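You operate a simulated robot arm through the tools that you are given. There is no shell and no other tool. Be economical: measure what you need, move in short steps, check, and stop when the job is done.

You run a simulated robot arm. Do the job below in one go: nothing can be reset, and whatever is moved stays where it is left.

TASK
Shut the bottom green drawer. Put the white sample card on the top of the green chest away on the top of the island bench. Fetch the clamp with the blue knob and set it on the green marking card. Open the green chest door, put the silver power supply on the top of the set-up table away on the shelf of the green chest, then shut the door. Open the upper grey drawer, take the camera cap and leave it in the inside of the upper grey drawer and shut the drawer again. Open the desk drawer, put the red colour glass in the inside of the desk drawer, then shut the drawer. Put the grey-capped tube on the grey cover plate. Open the drawer of the blue table, take the orange pad on the top of the island bench and put it away in the inside of the drawer of the blue table and shut the drawer again. The order is free. Set down upright: silver power supply.

The check looks at the end state, three seconds after you hand in, the way a careful person would. Anything else that was tipped, shoved, dropped, spilled or broken makes it a failure. Lids that push on must go on centred and level and be pressed home; caps that screw on are set level and turned clockwise until they are tight.

THE ROBOT
A 6-joint arm with a two-finger gripper on a trunk, on a base that drives. Base frame: it is fixed to the floor where the robot stands at the start and does not move with it; the origin is under the middle of the robot, x ahead of it, y to its left, z up. Lengths are in mm, angles in degrees, forces in N, time in s.
With the tool pointing down near the work surface it reaches from about 240 to 480 mm from the robot's upright axis, wherever it stands. Its first joint turns from -115.0 to 115.0 degrees. Places, roughly: bottom green drawer [500, 0, 200]; camera cap (5x5x2 cm) [-2400, -2200, 800]; clamp with the blue knob (5x5x4 cm) [-500, 1100, 800]; desk drawer [-1900, -5300, 700]; drawer of the blue table [-3600, -2300, 700]; green chest door [500, -600, 500]; green marking card (8x12x3 cm) [-500, 900, 800]; grey cover plate (16x12x1 cm) [-4600, -5300, 900]; grey-capped tube (3x3x11 cm) [-3300, -2200, 900]; inside of the desk drawer [-1900, -5300, 600]; inside of the drawer of the blue table [-3600, -2300, 600]; inside of the upper grey drawer [-4900, -5400, 600]; orange pad (6x5x4 cm) [-4600, -3400, 800]; red colour glass (5x5x2 cm) [-2500, -2200, 800]; shelf of the green chest [800, -600, 500]; silver power supply (11x6x8 cm) [-2000, -2200, 800]; top of the island bench [-3500, -3500, 800]; upper grey drawer [-4900, -5300, 700]; white sample card (8x12x3 cm) [700, -200, 900]. Payload 2.1 kg.
The tool frame sits at the grasp point between the pads (the TCP): z along the fingers, y along the line on which they close. The tips reach 20 mm beyond it. Largest opening 100 mm; the body of the gripper starts 63 mm behind the TCP.
Orientation is that of the tool frame in the base frame, as a unit quaternion [x, y, z, w]. With the fingers straight down and closing along the base's y, the tool's x points along the base's -x, its y along +y and its z along -z.

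THE INTERFACE
- The arm moves only by the tool move_arm. Its argument "deltas" is a list of rows, each an object (a shift or turn left out is 0, a gripper value left out holds the last) with "linear": the shift along the tool's x, y, z in m, a list of three; "delta_rot": the turn, a rotation vector about the tool's x, y, z in degrees, a list of three; "claw": the closure in counts, from 0 (fully open) to 255 (shut). In form: [{"linear": [x, y, z], "delta_rot": [rx, ry, rz], "claw": claw}, ...]. A call has 1 to 10 rows; each row shifts and turns the commanded pose from where the row before left it, along the tool's axes as they then stand. Each row takes 0.2 s and may step no farther than 50 mm and 8.6 degrees from the row before; otherwise, or with a gripper value out of range, the whole call is refused. A pose out of reach is approached as far as the arm can. The call stops where the force on the tool passes 40 N (or 10 N more than at its start, if that is more) or the arm is blocked; 0.2 s more then pass. The fingers move at their own pace (about 153 mm/s each) and stop on an object; they squeeze with about 27 N. The grip force told is the motor's: it shows also when the fingers shut on nothing. Time passes only in rows, and 0.2 s behind the last, so rows that do not move let the fingers close. The reply holds the time, the measured pose of the TCP, the force on the tool along the base axes, the opening and the grip force, in the units named above and with some noise, with the torque about the TCP (base axes, N m) and any sound that the robot's microphone picked up.
- Cameras (640 x 400 px; columns grow to the right, rows downward): "scene" is now at [6.7, 110.1, 1460.8]; the picture's right is [-0.40, -0.91, 0.00], its down [-0.75, 0.33, -0.56] and it looks along [0.52, -0.23, -0.83] (base axes); focal length 273 px, centre (320, 200). "wrist" rides on the gripper at [70, -19, -99] in the tool frame; the picture's right is [0.26, 0.97, 0.00], its down [-0.75, 0.20, -0.63] and it looks along [-0.61, 0.16, 0.78] (tool axes); focal length 230 px, centre (320, 200). There is no depth. A picture from a camera that has moved, and an enlarged one, comes with that camera's place and axes in the base frame and with its lens.
- capture(camera): a new picture of that camera. The clock stands still meanwhile.
- slide_trunk(by): slides the trunk up (or, below 0, down) by that many mm; the arm and the scene camera ride with it, the base frame stays. It gives what a move gives, with no picture.
- roll_base(legs): drives the robot by 1 to 6 legs, each [ahead, turn to the left] in mm and degrees, along the robot's own axes; the way and the turn of a leg run together, so that a leg with both is an arc; at most 1500 mm and 180 degrees a leg. The arm and the cameras ride along, it lands a little off, and it stops where it bumps. It gives what a move gives.
- aim_head(pan, tilt): turns the head with the scene camera to pan (to the left, within 155 degrees either way) and tilt (down, from -29 to 69), counted from straight ahead of the robot. It gives what a move gives.
- zoom(camera, box): a new picture of the part [left, top, right, bottom] of that camera's present view, enlarged. The clock stands still meanwhile.
- sign_off(): hands the job in; it is judged then, once.

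Go step by step. Nothing tells you exact positions but the pictures and the camera data: compare them with the known pose of the tool, close in by small moves and look again before you grip or let go. The budget is 556 turns and 342 pictures, counting those below and the enlarged ones. Unless the task says otherwise, let go and move clear before handing in, and close with one line.

The tools are called after "Emit:" by a JSON object that holds its "name" and its "arguments". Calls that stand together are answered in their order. move_arm: Moves the arm, as the interface text tells. Its arguments: {"type":"object","properties":{"deltas":{"type":"array"}},"required":["deltas"]} The other tools are called the same way: slide_trunk (by) slides the trunk up or down; roll_base (legs) drives the base; aim_head (pan, tilt) turns the head that bears the scene camera; capture (camera) takes a picture; zoom (camera, box) takes an enlarged picture of a part of a camera's view; sign_off () hands the job in.

At the start:

```text
time_s: 0.0
position: [255.1, -100.3, 1152.7]
orientation: [0.0, 1.0, 0.0, 0.001]
wrist_force: [1.0, 0.3, -0.1]
ft_torque: [-0.01, 0.05, -0.03]
grip_width: 99.8
grip_force: 0.1
trunk travel left (down, up): [-681.0, 309.0]
robot x, y, heading: [2.2, -1.0, 0.1]
head pan, tilt: [-23.9, 55.6]
```

scene: 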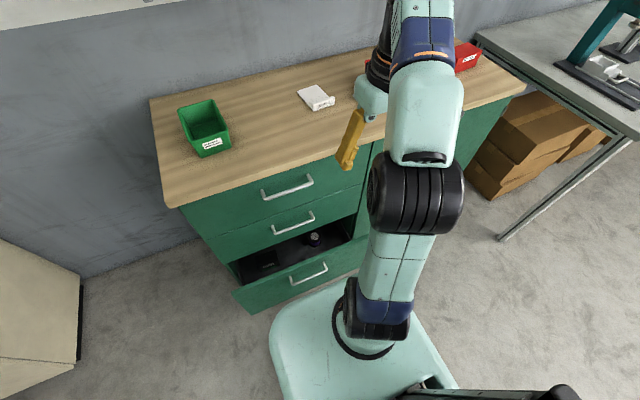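
wrist: 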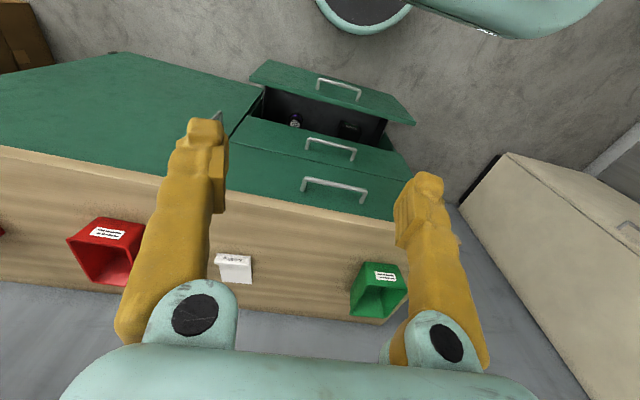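

I see the green chest ahead with its bottom drawer about 100 mm out, handle near [440, -20, 200]. First I lower the trunk so the arm can reach the drawer, then look.

Emit:
{"name": "slide_trunk", "arguments": {"by": -500}}

Emit:
{"name": "capture", "arguments": {"camera": "scene"}}

Emit:
{"name": "capture", "arguments": {"camera": "wrist"}}

```text
refused: -500 is not a number from -400 to 400
```

```text
339 pictures are left
camera scene: at [6.7, 110.1, 1460.8], right [-0.4, -0.91, 0.0], down [-0.75, 0.33, -0.56], along [0.52, -0.23, -0.83], focal length 273 px, centre (320, 200)
```

scene: 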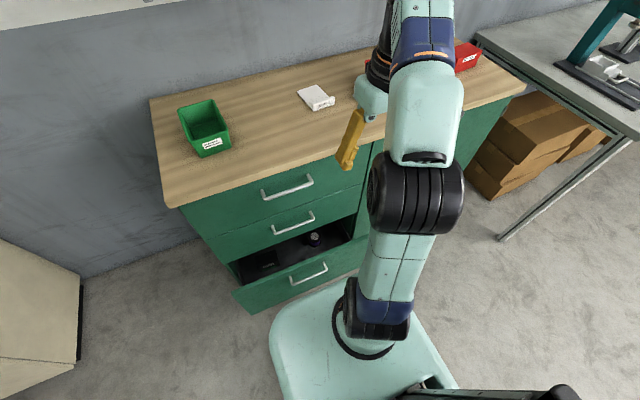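

```text
338 pictures are left
camera wrist: at [185.9, -118.8, 1252.1], right [-0.26, 0.97, 0.0], down [0.75, 0.2, 0.63], along [0.61, 0.16, -0.78], focal length 230 px, centre (320, 200)
```

wrist: 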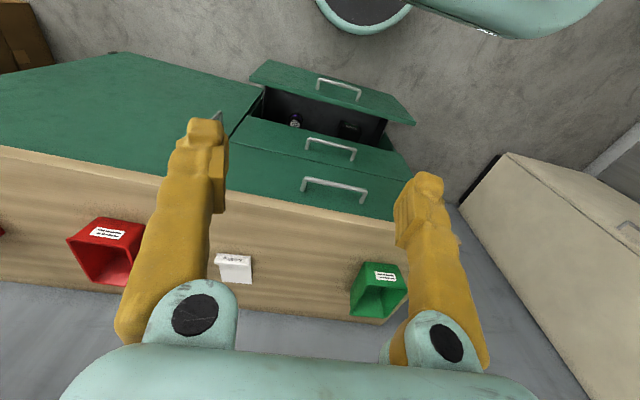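

The drawer handle triangulates closer to z 390 and x 370. Lowering the trunk in a permitted step.

Emit:
{"name": "slide_trunk", "arguments": {"by": -400}}

Emit:
{"name": "capture", "arguments": {"camera": "scene"}}

Emit:
{"name": "capture", "arguments": {"camera": "wrist"}}

```text
time_s: 3.8
position: [255.2, -101.5, 753.0]
orientation: [0.0, 1.0, -0.001, 0.0]
wrist_force: [-0.2, -0.5, -0.9]
ft_torque: [0.01, -0.03, 0.01]
grip_width: 99.8
grip_force: 0.0
trunk travel left (down, up): [-281.0, 709.0]
robot x, y, heading: [-1.6, -0.3, 0.3]
head pan, tilt: [-23.9, 55.6]
```

```text
337 pictures are left
camera scene: at [6.7, 110.1, 1060.8], right [-0.4, -0.91, 0.0], down [-0.75, 0.33, -0.56], along [0.52, -0.23, -0.83], focal length 273 px, centre (320, 200)
```

scene: 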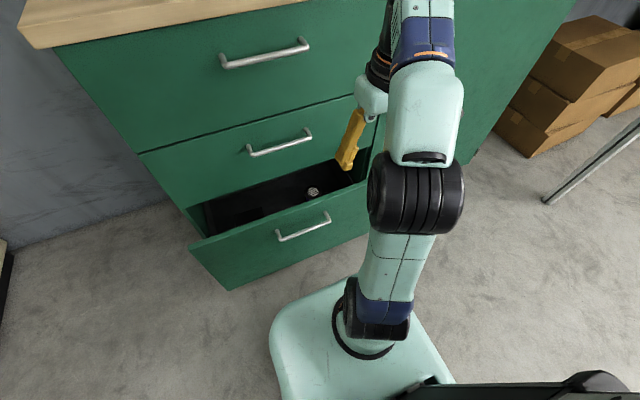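

```text
336 pictures are left
camera wrist: at [186.0, -118.8, 852.2], right [-0.26, 0.97, 0.0], down [0.75, 0.2, 0.63], along [0.61, 0.16, -0.78], focal length 230 px, centre (320, 200)
```

wrist: 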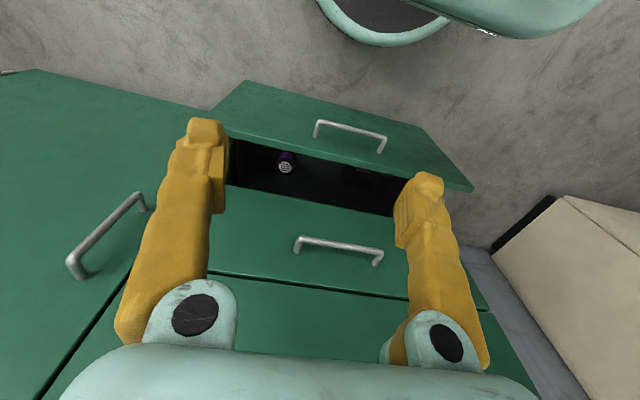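

Handle of the open drawer is near [392, -5, 335], closed ones near x 507, so it must go in about 115 mm. I close the fingers, tilt them forward, and lower the trunk.

Emit:
{"name": "move_arm", "arguments": {"deltas": [{"delta_rot": [0, -8, 0], "claw": 255}, {"delta_rot": [0, -8, 0]}, {"delta_rot": [0, -8, 0]}, {"delta_rot": [0, -8, 0]}, {"delta_rot": [0, -8, 0]}, {"delta_rot": [0, -8, 0]}, {"linear": [0, 0.03, 0]}, {"linear": [0, 0.03, 0]}, {"linear": [0, 0.03, 0]}, {}]}}

Emit:
{"name": "slide_trunk", "arguments": {"by": -250}}

Emit:
{"name": "capture", "arguments": {"camera": "scene"}}

```text
time_s: 6.0
position: [320.0, -110.6, 800.5]
orientation: [0.0, 0.913, 0.0, 0.407]
wrist_force: [-0.1, -0.2, 0.6]
ft_torque: [-0.02, 0.01, 0.0]
grip_width: 0.0
grip_force: 27.2
out of reach, approached as far as the arm can: row 4, 5, 6, 7, 8, 9
trunk travel left (down, up): [-281.0, 709.0]
robot x, y, heading: [1.4, -1.0, 0.3]
head pan, tilt: [-23.9, 55.6]
```

```text
time_s: 8.6
position: [319.8, -110.3, 549.8]
orientation: [0.0, 0.913, 0.0, 0.407]
wrist_force: [0.6, 0.7, -0.7]
ft_torque: [0.0, 0.01, -0.01]
grip_width: 0.0
grip_force: 27.1
trunk travel left (down, up): [-31.0, 959.0]
robot x, y, heading: [-3.7, 0.7, -0.1]
head pan, tilt: [-23.9, 55.6]
```

```text
335 pictures are left
camera scene: at [6.7, 110.1, 810.8], right [-0.4, -0.91, 0.0], down [-0.75, 0.33, -0.56], along [0.52, -0.23, -0.83], focal length 273 px, centre (320, 200)
```

scene: 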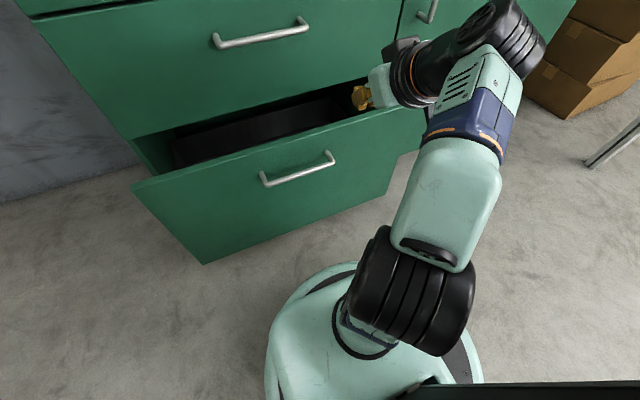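

Tool is tilted 48° and at z 550. Now lowering it in front of the drawer face.

Emit:
{"name": "move_arm", "arguments": {"deltas": [{"linear": [0.03, 0.02, 0.027]}, {"linear": [0.03, 0.02, 0.027]}, {"linear": [0.03, 0.02, 0.027]}, {"linear": [0.03, 0.02, 0.027]}, {"linear": [0.03, 0.02, 0.027]}, {}]}}

Emit:
{"name": "capture", "arguments": {"camera": "scene"}}

```text
time_s: 9.7
position: [367.2, -62.0, 398.3]
orientation: [0.0, 0.906, -0.007, 0.423]
wrist_force: [1.7, 5.1, 15.9]
ft_torque: [-0.06, -0.01, 0.12]
grip_width: 0.0
grip_force: 26.8
out of reach, approached as far as the arm can: row 1, 2, 3
trunk travel left (down, up): [-31.0, 959.0]
robot x, y, heading: [-0.9, -1.5, -0.0]
head pan, tilt: [-23.9, 55.6]
stopped in row 5: the force on the tool passed its limit at 64 N (the readings are from after the stop); the commanded pose is now the measured one
```

```text
334 pictures are left
camera scene: at [5.6, 110.7, 810.9], right [-0.4, -0.91, 0.0], down [-0.75, 0.33, -0.57], along [0.52, -0.23, -0.82], focal length 273 px, centre (320, 200)
```

scene: 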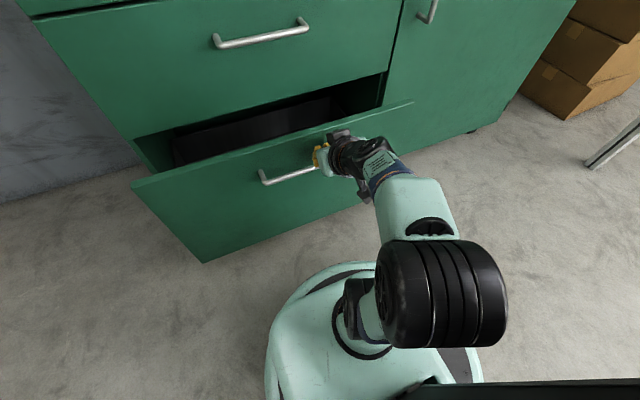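

The finger came down on the end of the handle. I lift slightly, centre, and push the face above the handle.

Emit:
{"name": "move_arm", "arguments": {"deltas": [{"linear": [-0.0153, 0, -0.0129]}, {"linear": [0, 0.03, 0]}, {"linear": [0, 0.03, 0]}, {"linear": [-0.0193, 0, 0.023]}, {}]}}

Emit:
{"name": "capture", "arguments": {"camera": "scene"}}

```text
time_s: 10.9
position: [414.2, -7.6, 412.4]
orientation: [0.0, 0.907, -0.006, 0.42]
wrist_force: [-0.3, 0.3, 0.8]
ft_torque: [-0.02, -0.02, -0.01]
grip_width: 0.0
grip_force: 26.8
out of reach, approached as far as the arm can: row 1, 2, 3
trunk travel left (down, up): [-31.0, 959.0]
robot x, y, heading: [3.6, 2.4, 0.1]
head pan, tilt: [-23.9, 55.6]
```

```text
333 pictures are left
camera scene: at [6.9, 110.1, 810.8], right [-0.41, -0.91, 0.0], down [-0.75, 0.33, -0.56], along [0.52, -0.23, -0.83], focal length 273 px, centre (320, 200)
```

scene: 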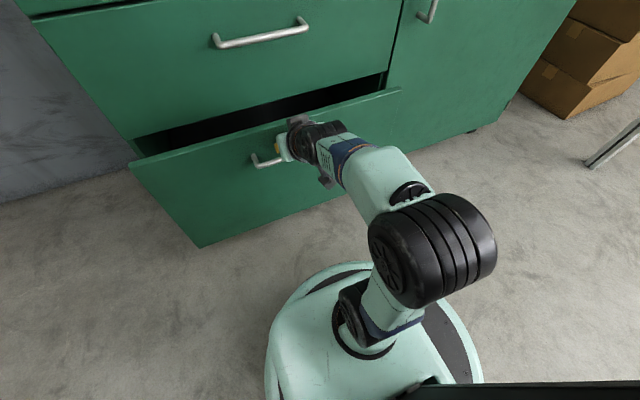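

The drawer is being pushed easily. Continue forward.

Emit:
{"name": "move_arm", "arguments": {"deltas": [{"linear": [-0.0128, 0, 0.0153]}, {"linear": [-0.0128, 0, 0.0153]}, {"linear": [-0.0128, 0, 0.0153]}, {"linear": [-0.0128, 0, 0.0153]}, {"linear": [-0.0128, 0, 0.0153]}, {}]}}

Emit:
{"name": "capture", "arguments": {"camera": "scene"}}

```text
time_s: 12.0
position: [497.5, -7.7, 408.0]
orientation: [0.0, 0.909, -0.006, 0.416]
wrist_force: [-15.3, 0.0, 7.1]
ft_torque: [0.02, -0.16, 0.03]
grip_width: 5.9
grip_force: 29.1
trunk travel left (down, up): [-31.0, 959.0]
robot x, y, heading: [-1.2, -0.3, 0.1]
head pan, tilt: [-23.9, 55.6]
stopped in row 5: the force on the tool passed its limit at 56 N (the readings are from after the stop); the commanded pose is now the measured one
```

```text
332 pictures are left
camera scene: at [4.7, 110.1, 810.9], right [-0.41, -0.91, 0.0], down [-0.75, 0.33, -0.57], along [0.52, -0.23, -0.82], focal length 273 px, centre (320, 200)
```

scene: 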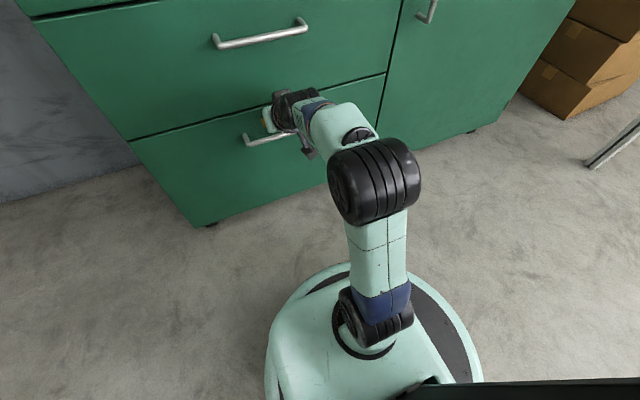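

The drawer looks shut. I back away and check.

Emit:
{"name": "move_arm", "arguments": {"deltas": [{"linear": [0.0128, 0, -0.0153]}, {"linear": [0.0128, 0, -0.0153]}, {"linear": [0.0128, 0, -0.0153]}, {"linear": [-0.0153, 0, -0.0129]}, {"linear": [-0.0306, 0, -0.0257]}, {"linear": [-0.0306, 0, -0.0257]}]}}

Emit:
{"name": "capture", "arguments": {"camera": "scene"}}

Emit:
{"name": "slide_trunk", "arguments": {"by": 400}}

Emit:
{"name": "capture", "arguments": {"camera": "wrist"}}

```text
time_s: 13.4
position: [443.3, -5.3, 504.6]
orientation: [0.001, 0.91, -0.007, 0.414]
wrist_force: [0.1, -0.7, 0.2]
ft_torque: [0.02, -0.02, 0.01]
grip_width: 0.0
grip_force: 29.5
trunk travel left (down, up): [-31.0, 959.0]
robot x, y, heading: [-1.3, 0.5, -0.2]
head pan, tilt: [-23.9, 55.6]
```

```text
331 pictures are left
camera scene: at [6.9, 110.1, 810.7], right [-0.41, -0.91, 0.0], down [-0.75, 0.33, -0.56], along [0.52, -0.23, -0.83], focal length 273 px, centre (320, 200)
```

scene: 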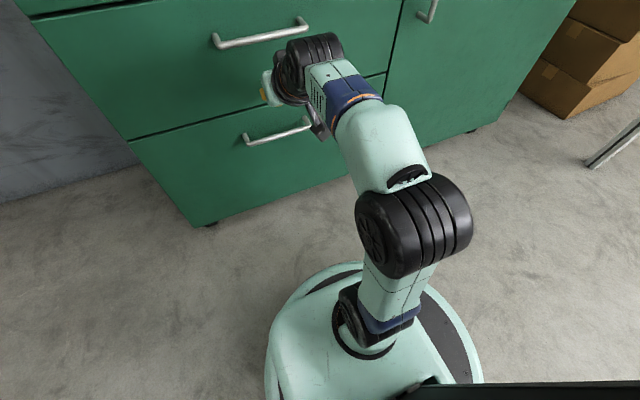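

```text
time_s: 17.2
position: [443.5, -5.4, 904.0]
orientation: [0.001, 0.91, -0.007, 0.415]
wrist_force: [-0.8, 0.2, -0.3]
ft_torque: [0.01, 0.02, 0.01]
grip_width: 0.0
grip_force: 29.3
trunk travel left (down, up): [-431.0, 559.0]
robot x, y, heading: [0.1, 1.6, -0.2]
head pan, tilt: [-23.9, 55.6]
```

```text
330 pictures are left
camera wrist: at [323.2, -23.7, 916.2], right [-0.16, 0.96, -0.21], down [0.02, 0.21, 0.98], along [0.99, 0.16, -0.05], focal length 230 px, centre (320, 200)
```

wrist: 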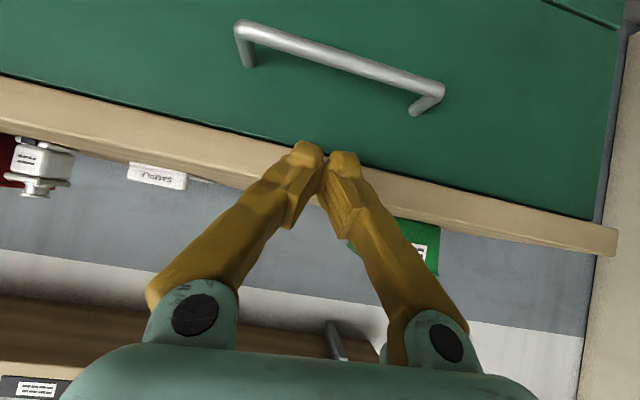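

Bottom drawer is shut. Next I look left toward the clamp and the green marking card.

Emit:
{"name": "slide_trunk", "arguments": {"by": 300}}

Emit:
{"name": "aim_head", "arguments": {"pan": 115, "tilt": 30}}

Emit:
{"name": "capture", "arguments": {"camera": "scene"}}

Emit:
{"name": "aim_head", "arguments": {"pan": -20, "tilt": 35}}

Emit:
{"name": "capture", "arguments": {"camera": "scene"}}

Emit:
{"name": "aim_head", "arguments": {"pan": -150, "tilt": 20}}

Emit:
{"name": "capture", "arguments": {"camera": "scene"}}

```text
time_s: 20.2
position: [442.6, -5.3, 1202.5]
orientation: [0.0, 0.91, -0.007, 0.415]
wrist_force: [0.6, 0.8, 0.3]
ft_torque: [-0.05, -0.02, 0.0]
grip_width: 0.0
grip_force: 29.9
trunk travel left (down, up): [-731.0, 259.0]
robot x, y, heading: [-1.1, -0.1, -0.4]
head pan, tilt: [-23.9, 55.6]
```

```text
time_s: 22.5
position: [444.5, -6.5, 1203.1]
orientation: [0.0, 0.91, -0.006, 0.415]
wrist_force: [-0.2, -0.6, 0.8]
ft_torque: [-0.03, -0.02, -0.01]
grip_width: 0.0
grip_force: 29.6
trunk travel left (down, up): [-731.0, 259.0]
robot x, y, heading: [-0.9, -3.2, -0.1]
head pan, tilt: [115.0, 30.0]
```

```text
329 pictures are left
camera scene: at [-96.6, 221.3, 1547.5], right [0.91, 0.42, 0.0], down [0.21, -0.45, -0.87], along [-0.36, 0.79, -0.5], focal length 273 px, centre (320, 200)
```

scene: 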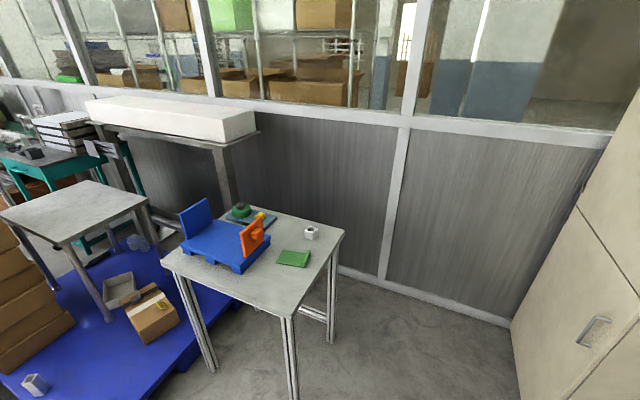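

```text
time_s: 24.6
position: [445.6, -6.6, 1203.6]
orientation: [0.0, 0.91, -0.006, 0.414]
wrist_force: [-0.4, 0.6, 0.1]
ft_torque: [-0.03, 0.0, -0.01]
grip_width: 0.0
grip_force: 29.8
trunk travel left (down, up): [-731.0, 259.0]
robot x, y, heading: [0.9, -0.2, -0.4]
head pan, tilt: [-20.0, 35.0]
```

```text
328 pictures are left
camera scene: at [24.3, 109.1, 1539.8], right [-0.34, -0.94, 0.0], down [-0.54, 0.2, -0.82], along [0.77, -0.28, -0.57], focal length 273 px, centre (320, 200)
```

scene: 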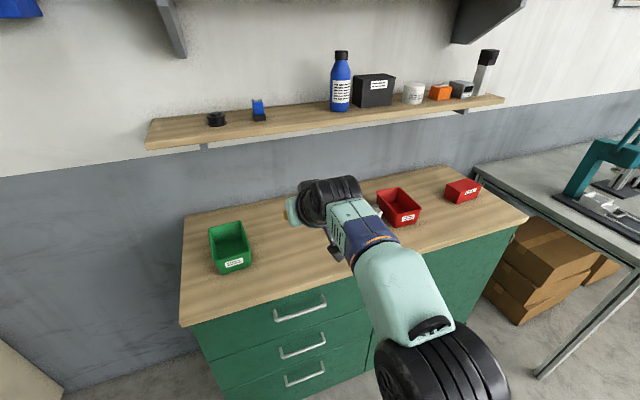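

```text
time_s: 26.8
position: [443.6, -7.5, 1203.3]
orientation: [0.0, 0.91, -0.007, 0.415]
wrist_force: [-0.2, 0.3, 0.3]
ft_torque: [-0.02, 0.0, 0.01]
grip_width: 0.0
grip_force: 28.8
trunk travel left (down, up): [-731.0, 259.0]
robot x, y, heading: [1.1, 3.0, -0.5]
head pan, tilt: [-150.0, 20.0]
```

```text
327 pictures are left
camera scene: at [-139.1, 92.6, 1563.6], right [-0.5, 0.87, 0.0], down [0.3, 0.17, -0.94], along [-0.81, -0.47, -0.34], focal length 273 px, centre (320, 200)
```

scene: 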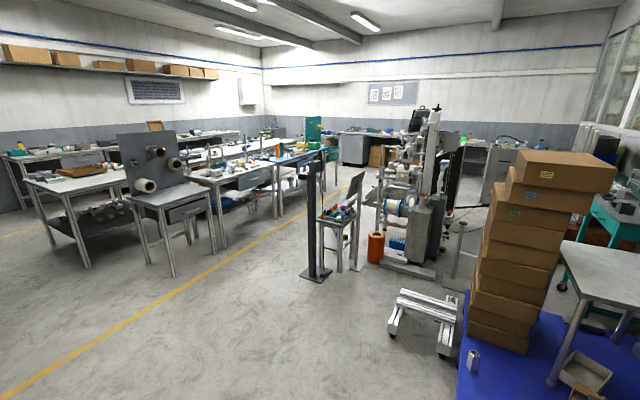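

Clamp table is to the left. I zoom on it to identify the clamp.

Emit:
{"name": "aim_head", "arguments": {"pan": 115, "tilt": 30}}

Emit:
{"name": "zoom", "arguments": {"camera": "scene", "box": [160, 180, 352, 300]}}

```text
time_s: 30.4
position: [445.1, -4.9, 1203.9]
orientation: [0.001, 0.91, -0.007, 0.415]
wrist_force: [-0.2, 0.4, 0.3]
ft_torque: [0.01, -0.01, 0.02]
grip_width: 0.0
grip_force: 29.5
trunk travel left (down, up): [-731.0, 259.0]
robot x, y, heading: [2.3, 1.5, -0.2]
head pan, tilt: [115.0, 30.0]
```

```text
3.33 times, centred on (256, 240) of scene
camera zoom: at [-96.6, 221.2, 1547.5], right [0.91, 0.42, 0.0], down [0.21, -0.45, -0.87], along [-0.37, 0.79, -0.5], focal length 910 px, centre (533, 67)
```

zoom: 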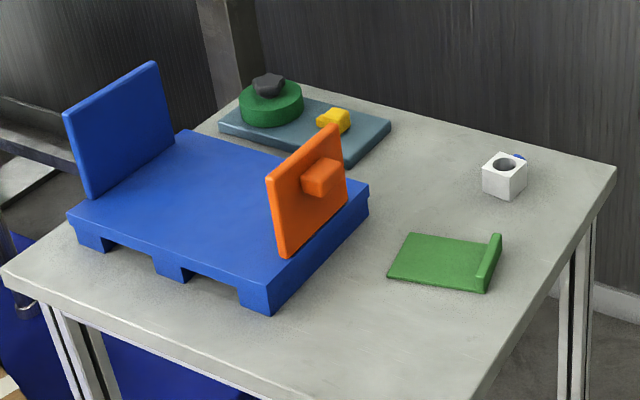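

The clamp (white cube, blue knob on the far side) sits near [-556, 1130], the green card near [-540, 946]. I drive to the right side of that table facing it.

Emit:
{"name": "roll_base", "arguments": {"legs": [[0, 90], [1040, 0], [0, 90]]}}

Emit:
{"name": "aim_head", "arguments": {"pan": 0, "tilt": 45}}

Emit:
{"name": "capture", "arguments": {"camera": "scene"}}

```text
time_s: 43.7
position: [-472.0, 1090.1, 1203.6]
orientation: [0.91, 0.002, -0.415, -0.005]
wrist_force: [0.9, 0.1, -0.8]
ft_torque: [0.02, 0.0, -0.03]
grip_width: 0.0
grip_force: 30.1
trunk travel left (down, up): [-731.0, 259.0]
robot x, y, heading: [-27.7, 1085.4, -179.4]
head pan, tilt: [115.0, 30.0]
```

```text
time_s: 45.6
position: [-471.6, 1089.4, 1203.3]
orientation: [0.91, 0.003, -0.415, -0.005]
wrist_force: [-0.2, -1.1, -0.8]
ft_torque: [0.03, 0.03, -0.02]
grip_width: 0.0
grip_force: 29.8
trunk travel left (down, up): [-731.0, 259.0]
robot x, y, heading: [-23.5, 1084.6, -180.0]
head pan, tilt: [0.0, 45.0]
```

```text
325 pictures are left
camera scene: at [-46.5, 945.7, 1524.9], right [-0.01, 1.0, 0.0], down [0.71, 0.0, -0.71], along [-0.71, 0.0, -0.71], focal length 273 px, centre (320, 200)
```

scene: 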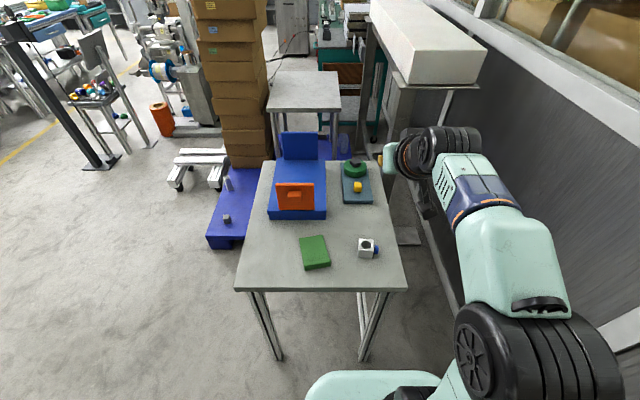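

Robot is at [-25, 1085] facing the table; clamp ≈[-563, 1097], card ≈[-542, 927]. I drive 110 mm closer and point the tool down, fingers open.

Emit:
{"name": "roll_base", "arguments": {"legs": [[110, 0]]}}

Emit:
{"name": "move_arm", "arguments": {"deltas": [{"delta_rot": [0, 8.2, 0], "claw": 0}, {"delta_rot": [0, 8.2, 0]}, {"delta_rot": [0, 8.2, 0]}, {"delta_rot": [0, 8.2, 0]}, {"delta_rot": [0, 8.2, 0]}, {"delta_rot": [0, 8.2, 0]}, {}]}}

Emit:
{"name": "move_arm", "arguments": {"deltas": [{"delta_rot": [0, 0, 8.5]}, {"delta_rot": [0, 0, 8.5]}, {"delta_rot": [0, 0, 8.5]}, {"delta_rot": [0, 0, 8.5]}, {"delta_rot": [0, 0, 8.5]}, {"delta_rot": [0, 0, 8.5]}, {"delta_rot": [0, 0, 8.5]}, {"delta_rot": [0, 0, 8.5]}, {"delta_rot": [0, 0, 8.5]}, {"delta_rot": [0, 0, 8.5]}]}}

Emit:
{"name": "slide_trunk", "arguments": {"by": -150}}

Emit:
{"name": "capture", "arguments": {"camera": "scene"}}

Emit:
{"name": "capture", "arguments": {"camera": "wrist"}}

```text
time_s: 46.8
position: [-579.8, 1091.4, 1203.4]
orientation: [0.91, 0.002, -0.415, -0.005]
wrist_force: [-0.2, 0.9, -0.3]
ft_torque: [-0.01, -0.01, 0.0]
grip_width: 0.0
grip_force: 29.7
trunk travel left (down, up): [-731.0, 259.0]
robot x, y, heading: [-136.1, 1081.8, -179.6]
head pan, tilt: [0.0, 45.0]
```

```text
time_s: 48.4
position: [-521.0, 1089.5, 1144.3]
orientation: [1.0, -0.001, 0.001, -0.006]
wrist_force: [0.0, -0.3, 0.0]
ft_torque: [-0.01, 0.02, 0.01]
grip_width: 100.0
grip_force: 0.0
out of reach, approached as far as the arm can: row 4, 5, 6
trunk travel left (down, up): [-731.0, 259.0]
robot x, y, heading: [-135.5, 1082.8, -179.8]
head pan, tilt: [0.0, 45.0]
```

```text
time_s: 50.6
position: [-521.9, 1090.3, 1143.4]
orientation: [0.736, -0.677, -0.002, -0.005]
wrist_force: [-0.5, -0.1, 0.1]
ft_torque: [0.0, 0.01, -0.02]
grip_width: 100.0
grip_force: 0.1
trunk travel left (down, up): [-731.0, 259.0]
robot x, y, heading: [-136.7, 1087.5, -179.9]
head pan, tilt: [0.0, 45.0]
```

```text
time_s: 52.4
position: [-521.5, 1090.6, 994.2]
orientation: [0.736, -0.676, -0.003, -0.004]
wrist_force: [-0.2, -0.5, 0.4]
ft_torque: [0.01, -0.01, 0.0]
grip_width: 99.9
grip_force: 0.1
trunk travel left (down, up): [-581.0, 409.0]
robot x, y, heading: [-138.2, 1086.1, -180.1]
head pan, tilt: [0.0, 45.0]
```

```text
324 pictures are left
camera scene: at [-156.2, 945.4, 1375.0], right [0.0, 1.0, 0.0], down [0.71, 0.0, -0.71], along [-0.71, 0.0, -0.71], focal length 273 px, centre (320, 200)
```

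scene: 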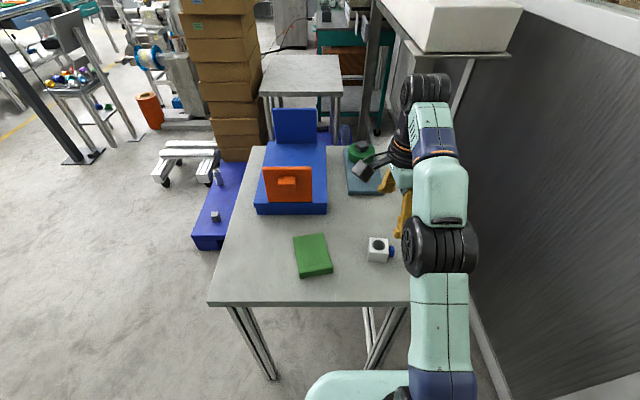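

```text
323 pictures are left
camera wrist: at [-497.2, 1021.0, 1092.8], right [-0.94, -0.34, -0.01], down [-0.27, 0.72, 0.64], along [-0.21, 0.6, -0.77], focal length 230 px, centre (320, 200)
```

wrist: 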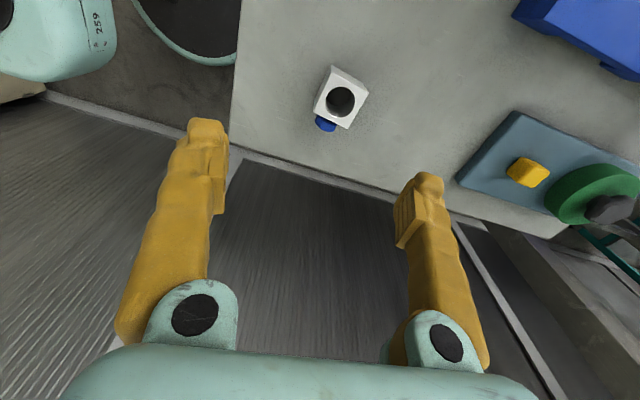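

Triangulated clamp top centre ≈[-537, 1081, 848], turned about -8°. I align the fingers and come to just above it.

Emit:
{"name": "move_arm", "arguments": {"deltas": [{"delta_rot": [0, 0, 6.8]}, {"delta_rot": [0, 0, 6.7]}, {"linear": [0.0118, 0.0139, 0]}, {"linear": [0, 0, 0.035]}, {"linear": [0, 0, 0.035]}, {"linear": [0, 0, 0.034]}, {}]}}

Emit:
{"name": "capture", "arguments": {"camera": "wrist"}}

Emit:
{"name": "capture", "arguments": {"camera": "scene"}}

```text
time_s: 54.0
position: [-526.4, 1080.3, 886.3]
orientation: [-0.653, 0.758, 0.003, 0.005]
wrist_force: [0.0, -0.3, 0.3]
ft_torque: [0.0, -0.02, 0.02]
grip_width: 100.0
grip_force: 0.0
out of reach, approached as far as the arm can: row 3
trunk travel left (down, up): [-581.0, 409.0]
robot x, y, heading: [-136.2, 1084.3, -179.9]
head pan, tilt: [0.0, 45.0]
```

```text
322 pictures are left
camera wrist: at [-519.3, 1007.1, 984.5], right [-0.99, -0.11, 0.0], down [-0.09, 0.76, 0.64], along [-0.07, 0.63, -0.77], focal length 230 px, centre (320, 200)
```

wrist: 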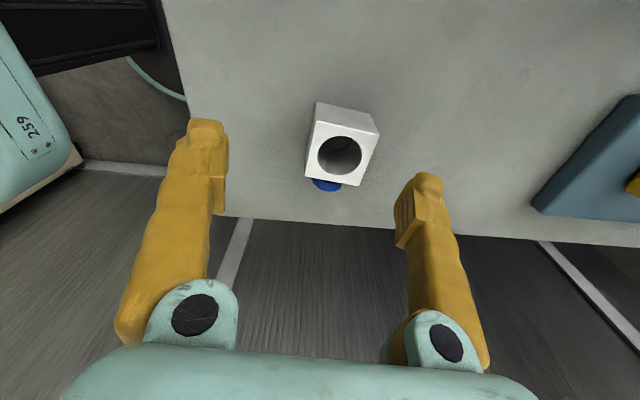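

```text
321 pictures are left
camera scene: at [-156.2, 945.4, 1374.9], right [0.0, 1.0, 0.0], down [0.71, 0.0, -0.71], along [-0.71, 0.0, -0.71], focal length 273 px, centre (320, 200)
```

scene: 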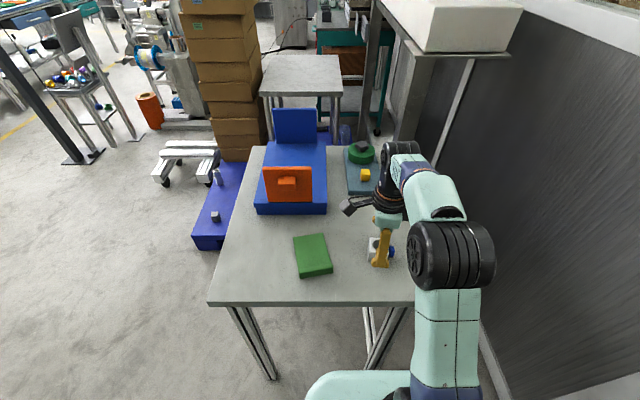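

Slightly off in x by about 11 mm; correcting, then lowering and gripping.

Emit:
{"name": "move_arm", "arguments": {"deltas": [{"delta_rot": [0, 0, -4], "linear": [0, 0.011, 0]}, {"linear": [0, 0, 0.025]}, {"linear": [0, 0, 0.024]}, {}]}}

Emit:
{"name": "capture", "arguments": {"camera": "wrist"}}

```text
time_s: 55.0
position: [-539.4, 1083.0, 834.4]
orientation: [-0.678, 0.735, 0.003, 0.005]
wrist_force: [-0.8, 0.3, -0.9]
ft_torque: [0.01, 0.01, 0.02]
grip_width: 100.0
grip_force: 0.1
trunk travel left (down, up): [-581.0, 409.0]
robot x, y, heading: [-137.3, 1086.6, -179.9]
head pan, tilt: [0.0, 45.0]
```

```text
320 pictures are left
camera wrist: at [-526.1, 1011.2, 933.8], right [-0.98, -0.18, -0.01], down [-0.14, 0.76, 0.64], along [-0.11, 0.63, -0.77], focal length 230 px, centre (320, 200)
```

wrist: 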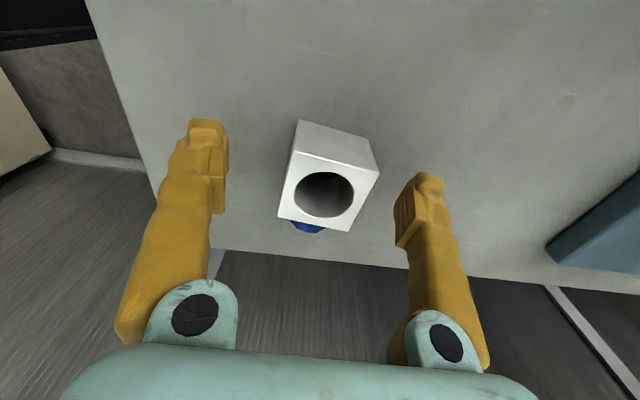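

The cube is between the fingers. Close, then lift.

Emit:
{"name": "move_arm", "arguments": {"deltas": [{"claw": 255}, {}, {}, {}]}}

Emit:
{"name": "move_arm", "arguments": {"deltas": [{"linear": [0, 0, -0.03]}, {"linear": [0, 0, -0.03]}, {}]}}

Emit:
{"name": "capture", "arguments": {"camera": "wrist"}}

Emit:
{"name": "capture", "arguments": {"camera": "scene"}}

```text
time_s: 56.0
position: [-540.2, 1082.6, 833.9]
orientation: [-0.678, 0.735, 0.003, 0.005]
wrist_force: [-0.4, -0.7, 0.3]
ft_torque: [0.03, 0.04, -0.02]
grip_width: 42.9
grip_force: 26.7
trunk travel left (down, up): [-581.0, 409.0]
robot x, y, heading: [-136.9, 1084.7, -179.5]
head pan, tilt: [0.0, 45.0]
```

```text
time_s: 56.8
position: [-539.3, 1082.9, 899.9]
orientation: [-0.678, 0.735, 0.003, 0.005]
wrist_force: [0.0, 0.5, -1.4]
ft_torque: [-0.02, -0.01, -0.04]
grip_width: 43.1
grip_force: 26.9
trunk travel left (down, up): [-581.0, 409.0]
robot x, y, heading: [-138.1, 1087.2, -179.7]
head pan, tilt: [0.0, 45.0]
```

```text
319 pictures are left
camera wrist: at [-527.5, 1010.7, 997.1], right [-0.98, -0.18, -0.01], down [-0.14, 0.76, 0.64], along [-0.11, 0.63, -0.77], focal length 230 px, centre (320, 200)
```

wrist: 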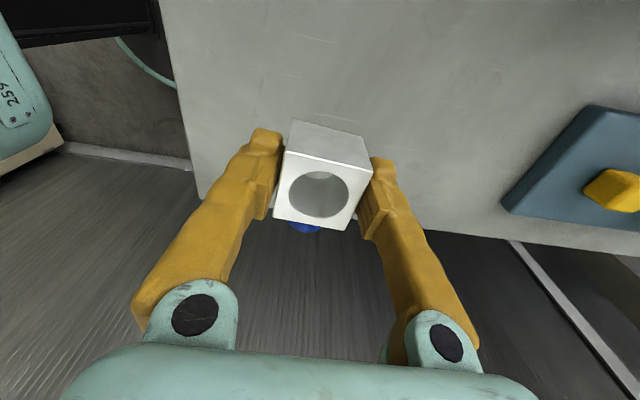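

```text
318 pictures are left
camera scene: at [-156.5, 945.4, 1374.9], right [0.0, 1.0, 0.0], down [0.71, 0.0, -0.71], along [-0.71, 0.0, -0.71], focal length 273 px, centre (320, 200)
```

scene: 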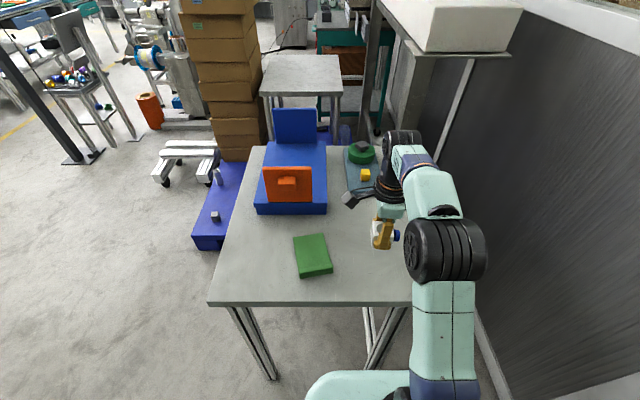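

Gripped. Moving over the green card.

Emit:
{"name": "move_arm", "arguments": {"deltas": [{"linear": [0.0384, -0.0036, 0]}, {"linear": [0.0384, -0.0036, 0]}, {"linear": [0.0384, -0.0036, 0]}, {"linear": [0.0384, -0.0036, 0]}, {}]}}

Emit:
{"name": "capture", "arguments": {"camera": "wrist"}}

Emit:
{"name": "zoom", "arguments": {"camera": "scene", "box": [240, 180, 400, 280]}}

```text
time_s: 58.0
position: [-534.3, 929.4, 892.8]
orientation: [-0.678, 0.735, 0.002, 0.006]
wrist_force: [-0.2, 0.5, -1.2]
ft_torque: [-0.03, -0.01, 0.01]
grip_width: 43.2
grip_force: 27.1
trunk travel left (down, up): [-581.0, 409.0]
robot x, y, heading: [-137.6, 1083.4, -180.0]
head pan, tilt: [0.0, 45.0]
```

```text
317 pictures are left
camera wrist: at [-521.9, 857.1, 991.5], right [-0.98, -0.18, -0.01], down [-0.14, 0.76, 0.64], along [-0.11, 0.63, -0.77], focal length 230 px, centre (320, 200)
```

wrist: 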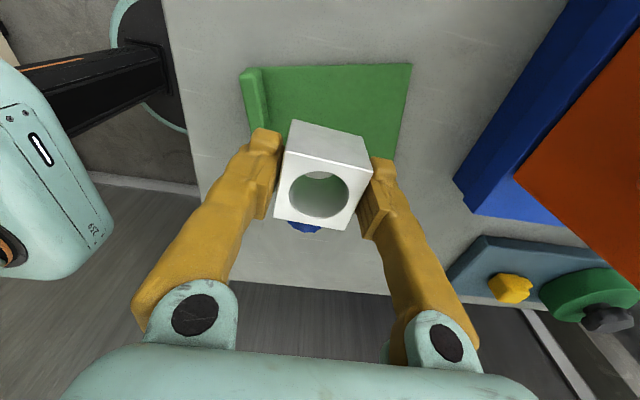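

```text
4.00 times, centred on (320, 230) of scene
camera zoom: at [-156.3, 946.1, 1375.0], right [0.0, 1.0, 0.0], down [0.71, 0.0, -0.71], along [-0.71, 0.0, -0.71], focal length 1092 px, centre (320, 80)
```

zoom: 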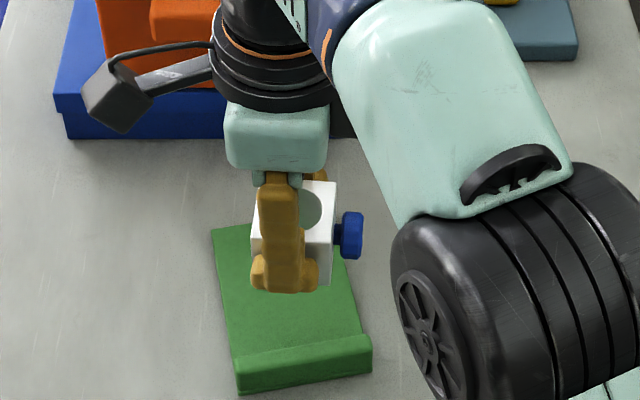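

Clamp is near the card centre; small correction and lower.

Emit:
{"name": "move_arm", "arguments": {"deltas": [{"linear": [0.0045, 0.0057, 0]}, {"linear": [0, 0, 0.02]}, {"linear": [0, 0, 0.02]}, {"linear": [0, 0, 0.006]}, {}]}}

Emit:
{"name": "zoom", "arguments": {"camera": "scene", "box": [240, 200, 400, 300]}}

```text
time_s: 59.1
position: [-542.1, 925.3, 848.1]
orientation: [-0.678, 0.735, 0.003, 0.006]
wrist_force: [0.4, 0.1, -1.1]
ft_torque: [0.0, -0.01, -0.03]
grip_width: 43.0
grip_force: 27.3
trunk travel left (down, up): [-581.0, 409.0]
robot x, y, heading: [-135.5, 1082.7, -179.8]
head pan, tilt: [0.0, 45.0]
```

```text
4.00 times, centred on (320, 250) of scene
camera zoom: at [-156.6, 945.2, 1374.9], right [0.0, 1.0, 0.0], down [0.71, 0.0, -0.71], along [-0.71, 0.0, -0.71], focal length 1092 px, centre (320, 0)
```

zoom: 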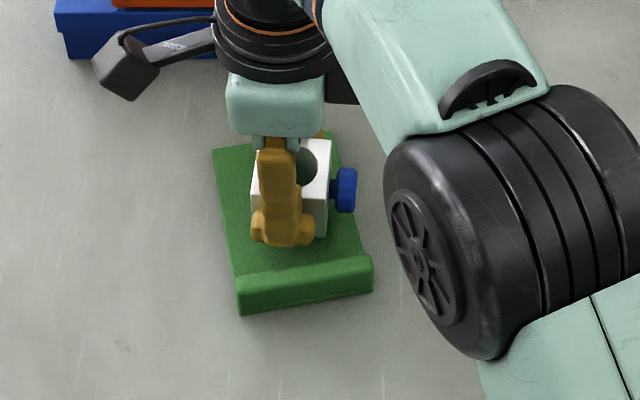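

Emit:
{"name": "move_arm", "arguments": {"deltas": [{"linear": [0.004, 0, 0.002]}, {"linear": [0, 0, 0.002]}, {"linear": [0, 0, 0.002]}, {}]}}

Emit:
{"name": "move_arm", "arguments": {"deltas": [{"linear": [0, 0, 0.001]}, {"linear": [0, 0, 0.001]}, {}]}}

```text
time_s: 60.1
position: [-541.6, 921.0, 841.7]
orientation: [-0.678, 0.735, 0.003, 0.006]
wrist_force: [-0.2, 0.6, -0.8]
ft_torque: [-0.06, 0.0, -0.02]
grip_width: 42.9
grip_force: 27.0
trunk travel left (down, up): [-581.0, 409.0]
robot x, y, heading: [-137.8, 1084.5, -179.8]
head pan, tilt: [0.0, 45.0]
```

```text
time_s: 61.0
position: [-543.3, 923.2, 841.8]
orientation: [-0.678, 0.735, 0.004, 0.004]
wrist_force: [-0.3, -0.2, 2.6]
ft_torque: [0.06, 0.09, -0.01]
grip_width: 42.8
grip_force: 27.6
trunk travel left (down, up): [-581.0, 409.0]
robot x, y, heading: [-139.9, 1086.2, -179.7]
head pan, tilt: [0.0, 45.0]
```

Contact felt; release with a partial opening and lift.

Emit:
{"name": "move_arm", "arguments": {"deltas": [{"claw": 105}, {}, {"linear": [0, 0, -0.02]}, {"linear": [0, 0, -0.03]}, {"linear": [0, 0, -0.04]}, {"linear": [0, 0, -0.04]}]}}

Emit:
{"name": "capture", "arguments": {"camera": "wrist"}}

Emit:
{"name": "zoom", "arguments": {"camera": "scene", "box": [240, 200, 400, 300]}}

```text
time_s: 62.4
position: [-523.5, 929.5, 940.6]
orientation: [-0.678, 0.735, 0.003, 0.007]
wrist_force: [1.2, 0.0, 0.1]
ft_torque: [0.01, -0.02, 0.0]
grip_width: 58.9
grip_force: 0.1
out of reach, approached as far as the arm can: row 5, 6
trunk travel left (down, up): [-581.0, 409.0]
robot x, y, heading: [-134.1, 1086.5, -179.9]
head pan, tilt: [0.0, 45.0]
```

```text
314 pictures are left
camera wrist: at [-511.4, 856.6, 1038.7], right [-0.98, -0.18, -0.01], down [-0.14, 0.76, 0.64], along [-0.11, 0.63, -0.77], focal length 230 px, centre (320, 200)
```

wrist: 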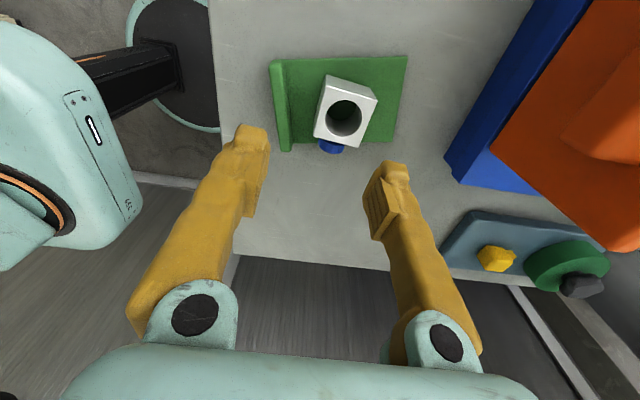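

```text
4.00 times, centred on (320, 250) of scene
camera zoom: at [-156.0, 945.4, 1374.9], right [0.0, 1.0, 0.0], down [0.71, 0.0, -0.71], along [-0.71, 0.0, -0.71], focal length 1092 px, centre (320, 0)
```

zoom: 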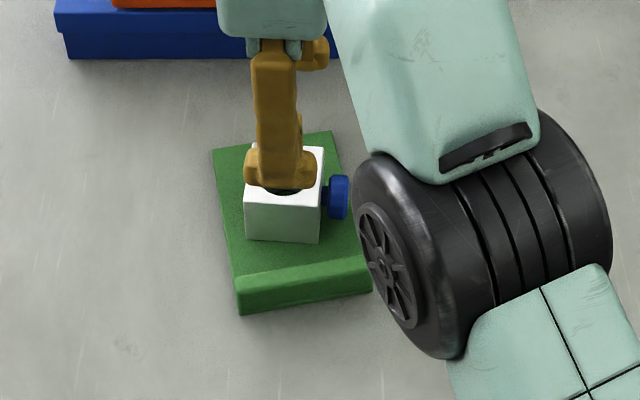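

Clamp sits on the green card. Next the white sample card: raise the trunk and drive to the green chest in front of it.

Emit:
{"name": "slide_trunk", "arguments": {"by": 300}}

Emit:
{"name": "roll_base", "arguments": {"legs": [[-135, 0], [0, 90], [1285, 0], [0, 90]]}}

Emit:
{"name": "aim_head", "arguments": {"pan": 0, "tilt": 40}}

Emit:
{"name": "capture", "arguments": {"camera": "scene"}}

```text
time_s: 65.3
position: [-524.8, 928.3, 1240.2]
orientation: [-0.678, 0.735, 0.003, 0.005]
wrist_force: [0.7, 0.5, 0.0]
ft_torque: [0.0, 0.03, 0.02]
grip_width: 58.5
grip_force: 0.1
trunk travel left (down, up): [-881.0, 109.0]
robot x, y, heading: [-136.3, 1082.6, -179.8]
head pan, tilt: [0.0, 45.0]
```

```text
time_s: 80.5
position: [394.4, -12.9, 1240.8]
orientation: [0.72, 0.694, -0.006, 0.004]
wrist_force: [-0.2, 0.1, 0.1]
ft_torque: [0.0, 0.01, -0.02]
grip_width: 58.9
grip_force: 0.1
trunk travel left (down, up): [-881.0, 109.0]
robot x, y, heading: [10.1, -191.0, 2.8]
head pan, tilt: [0.0, 45.0]
```

```text
time_s: 81.1
position: [392.8, -13.4, 1240.6]
orientation: [0.719, 0.695, -0.006, 0.003]
wrist_force: [0.3, -0.2, 0.1]
ft_torque: [0.01, -0.04, 0.01]
grip_width: 58.7
grip_force: 0.0
trunk travel left (down, up): [-881.0, 109.0]
robot x, y, heading: [13.9, -189.5, 2.9]
head pan, tilt: [0.0, 40.0]
```

```text
312 pictures are left
camera scene: at [33.4, -48.6, 1682.2], right [0.05, -1.0, 0.0], down [-0.64, -0.03, -0.77], along [0.76, 0.04, -0.64], focal length 273 px, centre (320, 200)
```

scene: 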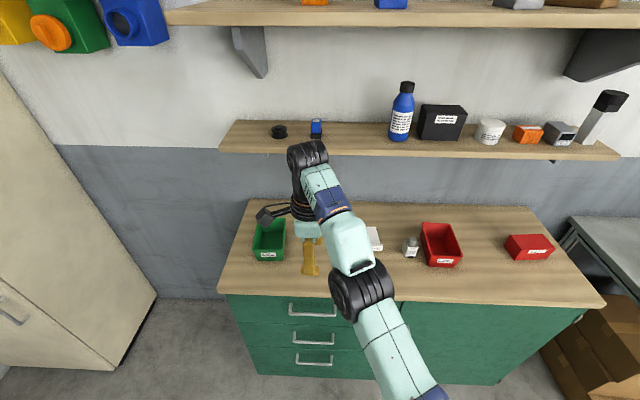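

Heading is 2.8° off; I correct it and move up to the chest.

Emit:
{"name": "roll_base", "arguments": {"legs": [[0, -2.8], [270, 0]]}}

Emit:
{"name": "capture", "arguments": {"camera": "wrist"}}

Emit:
{"name": "capture", "arguments": {"camera": "scene"}}

```text
time_s: 83.4
position: [668.8, -33.1, 1240.2]
orientation: [0.736, 0.677, -0.005, 0.003]
wrist_force: [0.3, -0.4, 0.2]
ft_torque: [0.03, -0.03, 0.02]
grip_width: 58.9
grip_force: 0.1
trunk travel left (down, up): [-881.0, 109.0]
robot x, y, heading: [281.7, -187.4, -0.2]
head pan, tilt: [0.0, 40.0]
```

```text
311 pictures are left
camera wrist: at [657.1, 39.7, 1339.3], right [0.98, 0.18, -0.01], down [0.14, -0.76, 0.64], along [0.11, -0.63, -0.77], focal length 230 px, centre (320, 200)
```

wrist: 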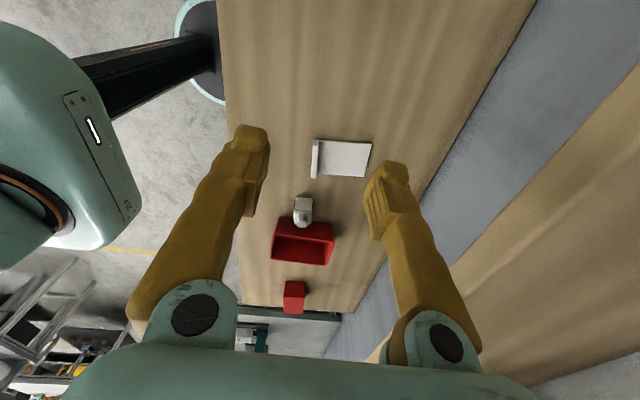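

```text
310 pictures are left
camera scene: at [307.5, -49.9, 1682.3], right [0.0, -1.0, 0.0], down [-0.64, 0.0, -0.77], along [0.77, 0.0, -0.64], focal length 273 px, centre (320, 200)
```

scene: 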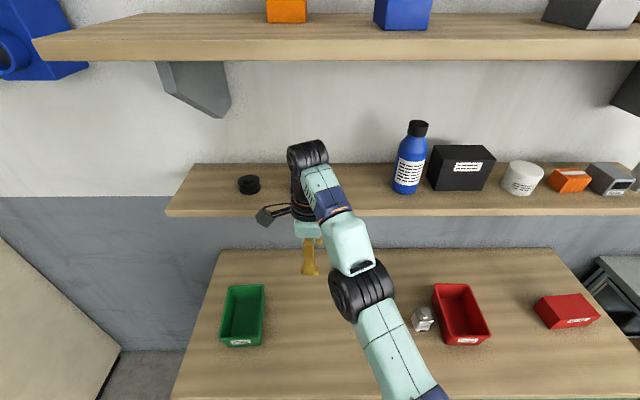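

Card's lip is at about x 691, y -207, turned ~7°. I turn the fingers to straddle it and move above.

Emit:
{"name": "move_arm", "arguments": {"deltas": [{"delta_rot": [0, 0, -6], "claw": 0}, {"delta_rot": [0, 0, -5.8]}, {"linear": [-0.0439, 0, 0]}, {"linear": [-0.0439, 0, 0]}, {"linear": [-0.0439, 0, 0]}, {"linear": [-0.0439, 0.001, 0]}, {}]}}

Emit:
{"name": "slide_trunk", "arguments": {"by": -240}}

Emit:
{"name": "capture", "arguments": {"camera": "wrist"}}

Emit:
{"name": "capture", "arguments": {"camera": "scene"}}

```text
time_s: 85.0
position: [694.2, -206.9, 1242.1]
orientation: [0.662, 0.749, -0.005, 0.002]
wrist_force: [-0.8, 0.8, 0.1]
ft_torque: [0.0, 0.02, -0.02]
grip_width: 100.0
grip_force: 0.0
trunk travel left (down, up): [-881.0, 109.0]
robot x, y, heading: [281.0, -189.8, -0.0]
head pan, tilt: [0.0, 40.0]
```

```text
time_s: 87.5
position: [695.2, -207.6, 1001.3]
orientation: [0.662, 0.749, -0.006, 0.001]
wrist_force: [0.7, -0.8, 0.4]
ft_torque: [-0.01, 0.0, 0.01]
grip_width: 99.7
grip_force: 0.0
trunk travel left (down, up): [-641.0, 349.0]
robot x, y, heading: [279.9, -191.9, -0.2]
head pan, tilt: [0.0, 40.0]
```

```text
309 pictures are left
camera wrist: at [668.3, -139.3, 1101.0], right [0.93, 0.37, -0.01], down [0.29, -0.71, 0.64], along [0.23, -0.59, -0.77], focal length 230 px, centre (320, 200)
```

wrist: 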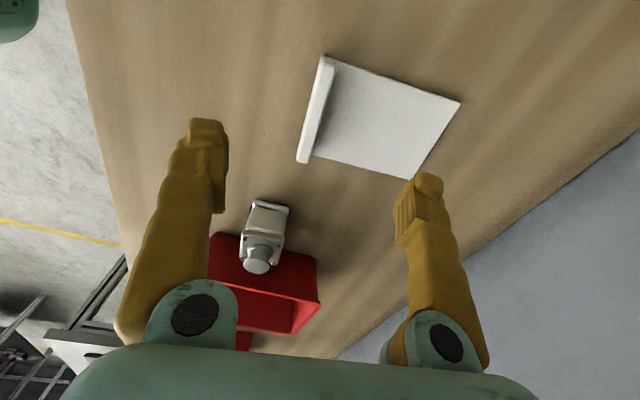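

```text
308 pictures are left
camera scene: at [309.7, -49.9, 1442.2], right [0.0, -1.0, 0.0], down [-0.64, 0.0, -0.77], along [0.77, 0.0, -0.64], focal length 273 px, centre (320, 200)
```

scene: 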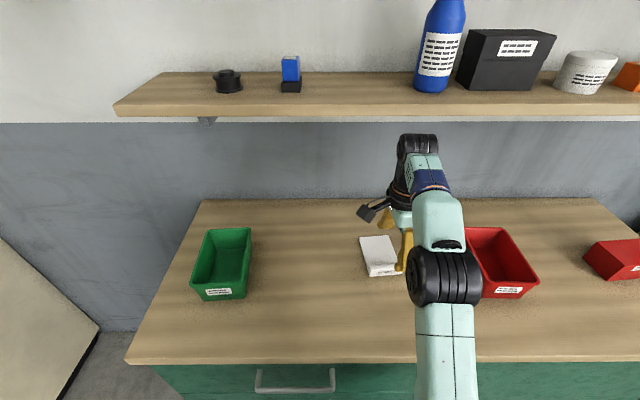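

Lip centre ≈[685, -200], top ≈ z 928, angle ~11°. Refine and lower part way.

Emit:
{"name": "move_arm", "arguments": {"deltas": [{"delta_rot": [0, 0, -4]}, {"linear": [0.0093, -0.0084, 0.02]}, {"linear": [0, 0, 0.02]}, {}]}}

Emit:
{"name": "capture", "arguments": {"camera": "wrist"}}

Emit:
{"name": "zoom", "arguments": {"camera": "scene", "box": [320, 200, 480, 300]}}

```text
time_s: 88.5
position: [684.7, -201.6, 963.2]
orientation: [0.636, 0.772, -0.007, 0.002]
wrist_force: [0.9, 0.6, -0.1]
ft_torque: [0.0, 0.01, -0.01]
grip_width: 100.1
grip_force: 0.0
trunk travel left (down, up): [-641.0, 349.0]
robot x, y, heading: [285.8, -187.7, -0.1]
head pan, tilt: [0.0, 40.0]
```

```text
307 pictures are left
camera wrist: at [653.2, -136.0, 1061.5], right [0.9, 0.44, -0.01], down [0.34, -0.69, 0.64], along [0.27, -0.58, -0.77], focal length 230 px, centre (320, 200)
```

wrist: 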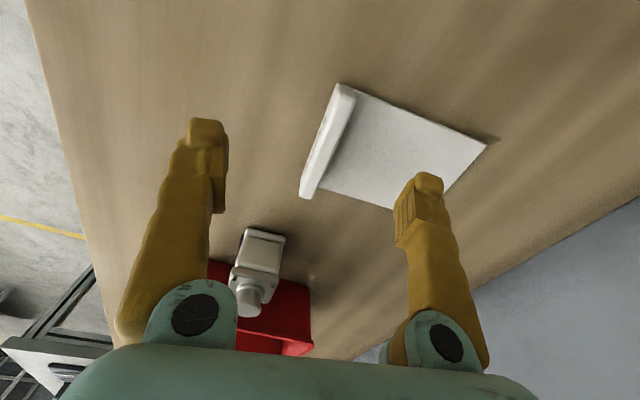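

```text
4.00 times, centred on (400, 250) of scene
camera zoom: at [309.4, -49.7, 1442.2], right [0.0, -1.0, 0.0], down [-0.64, 0.0, -0.77], along [0.77, 0.0, -0.64], focal length 1092 px, centre (0, 0)
```

zoom: 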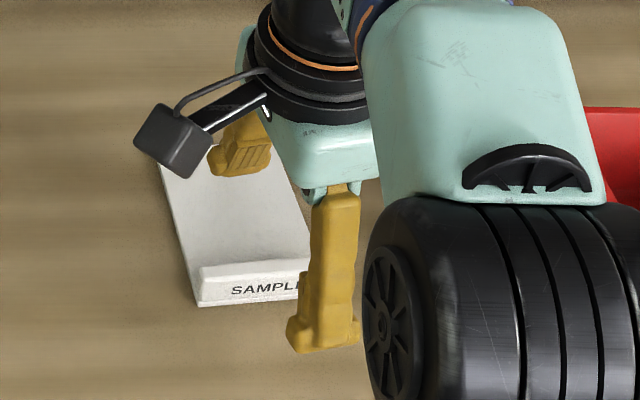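

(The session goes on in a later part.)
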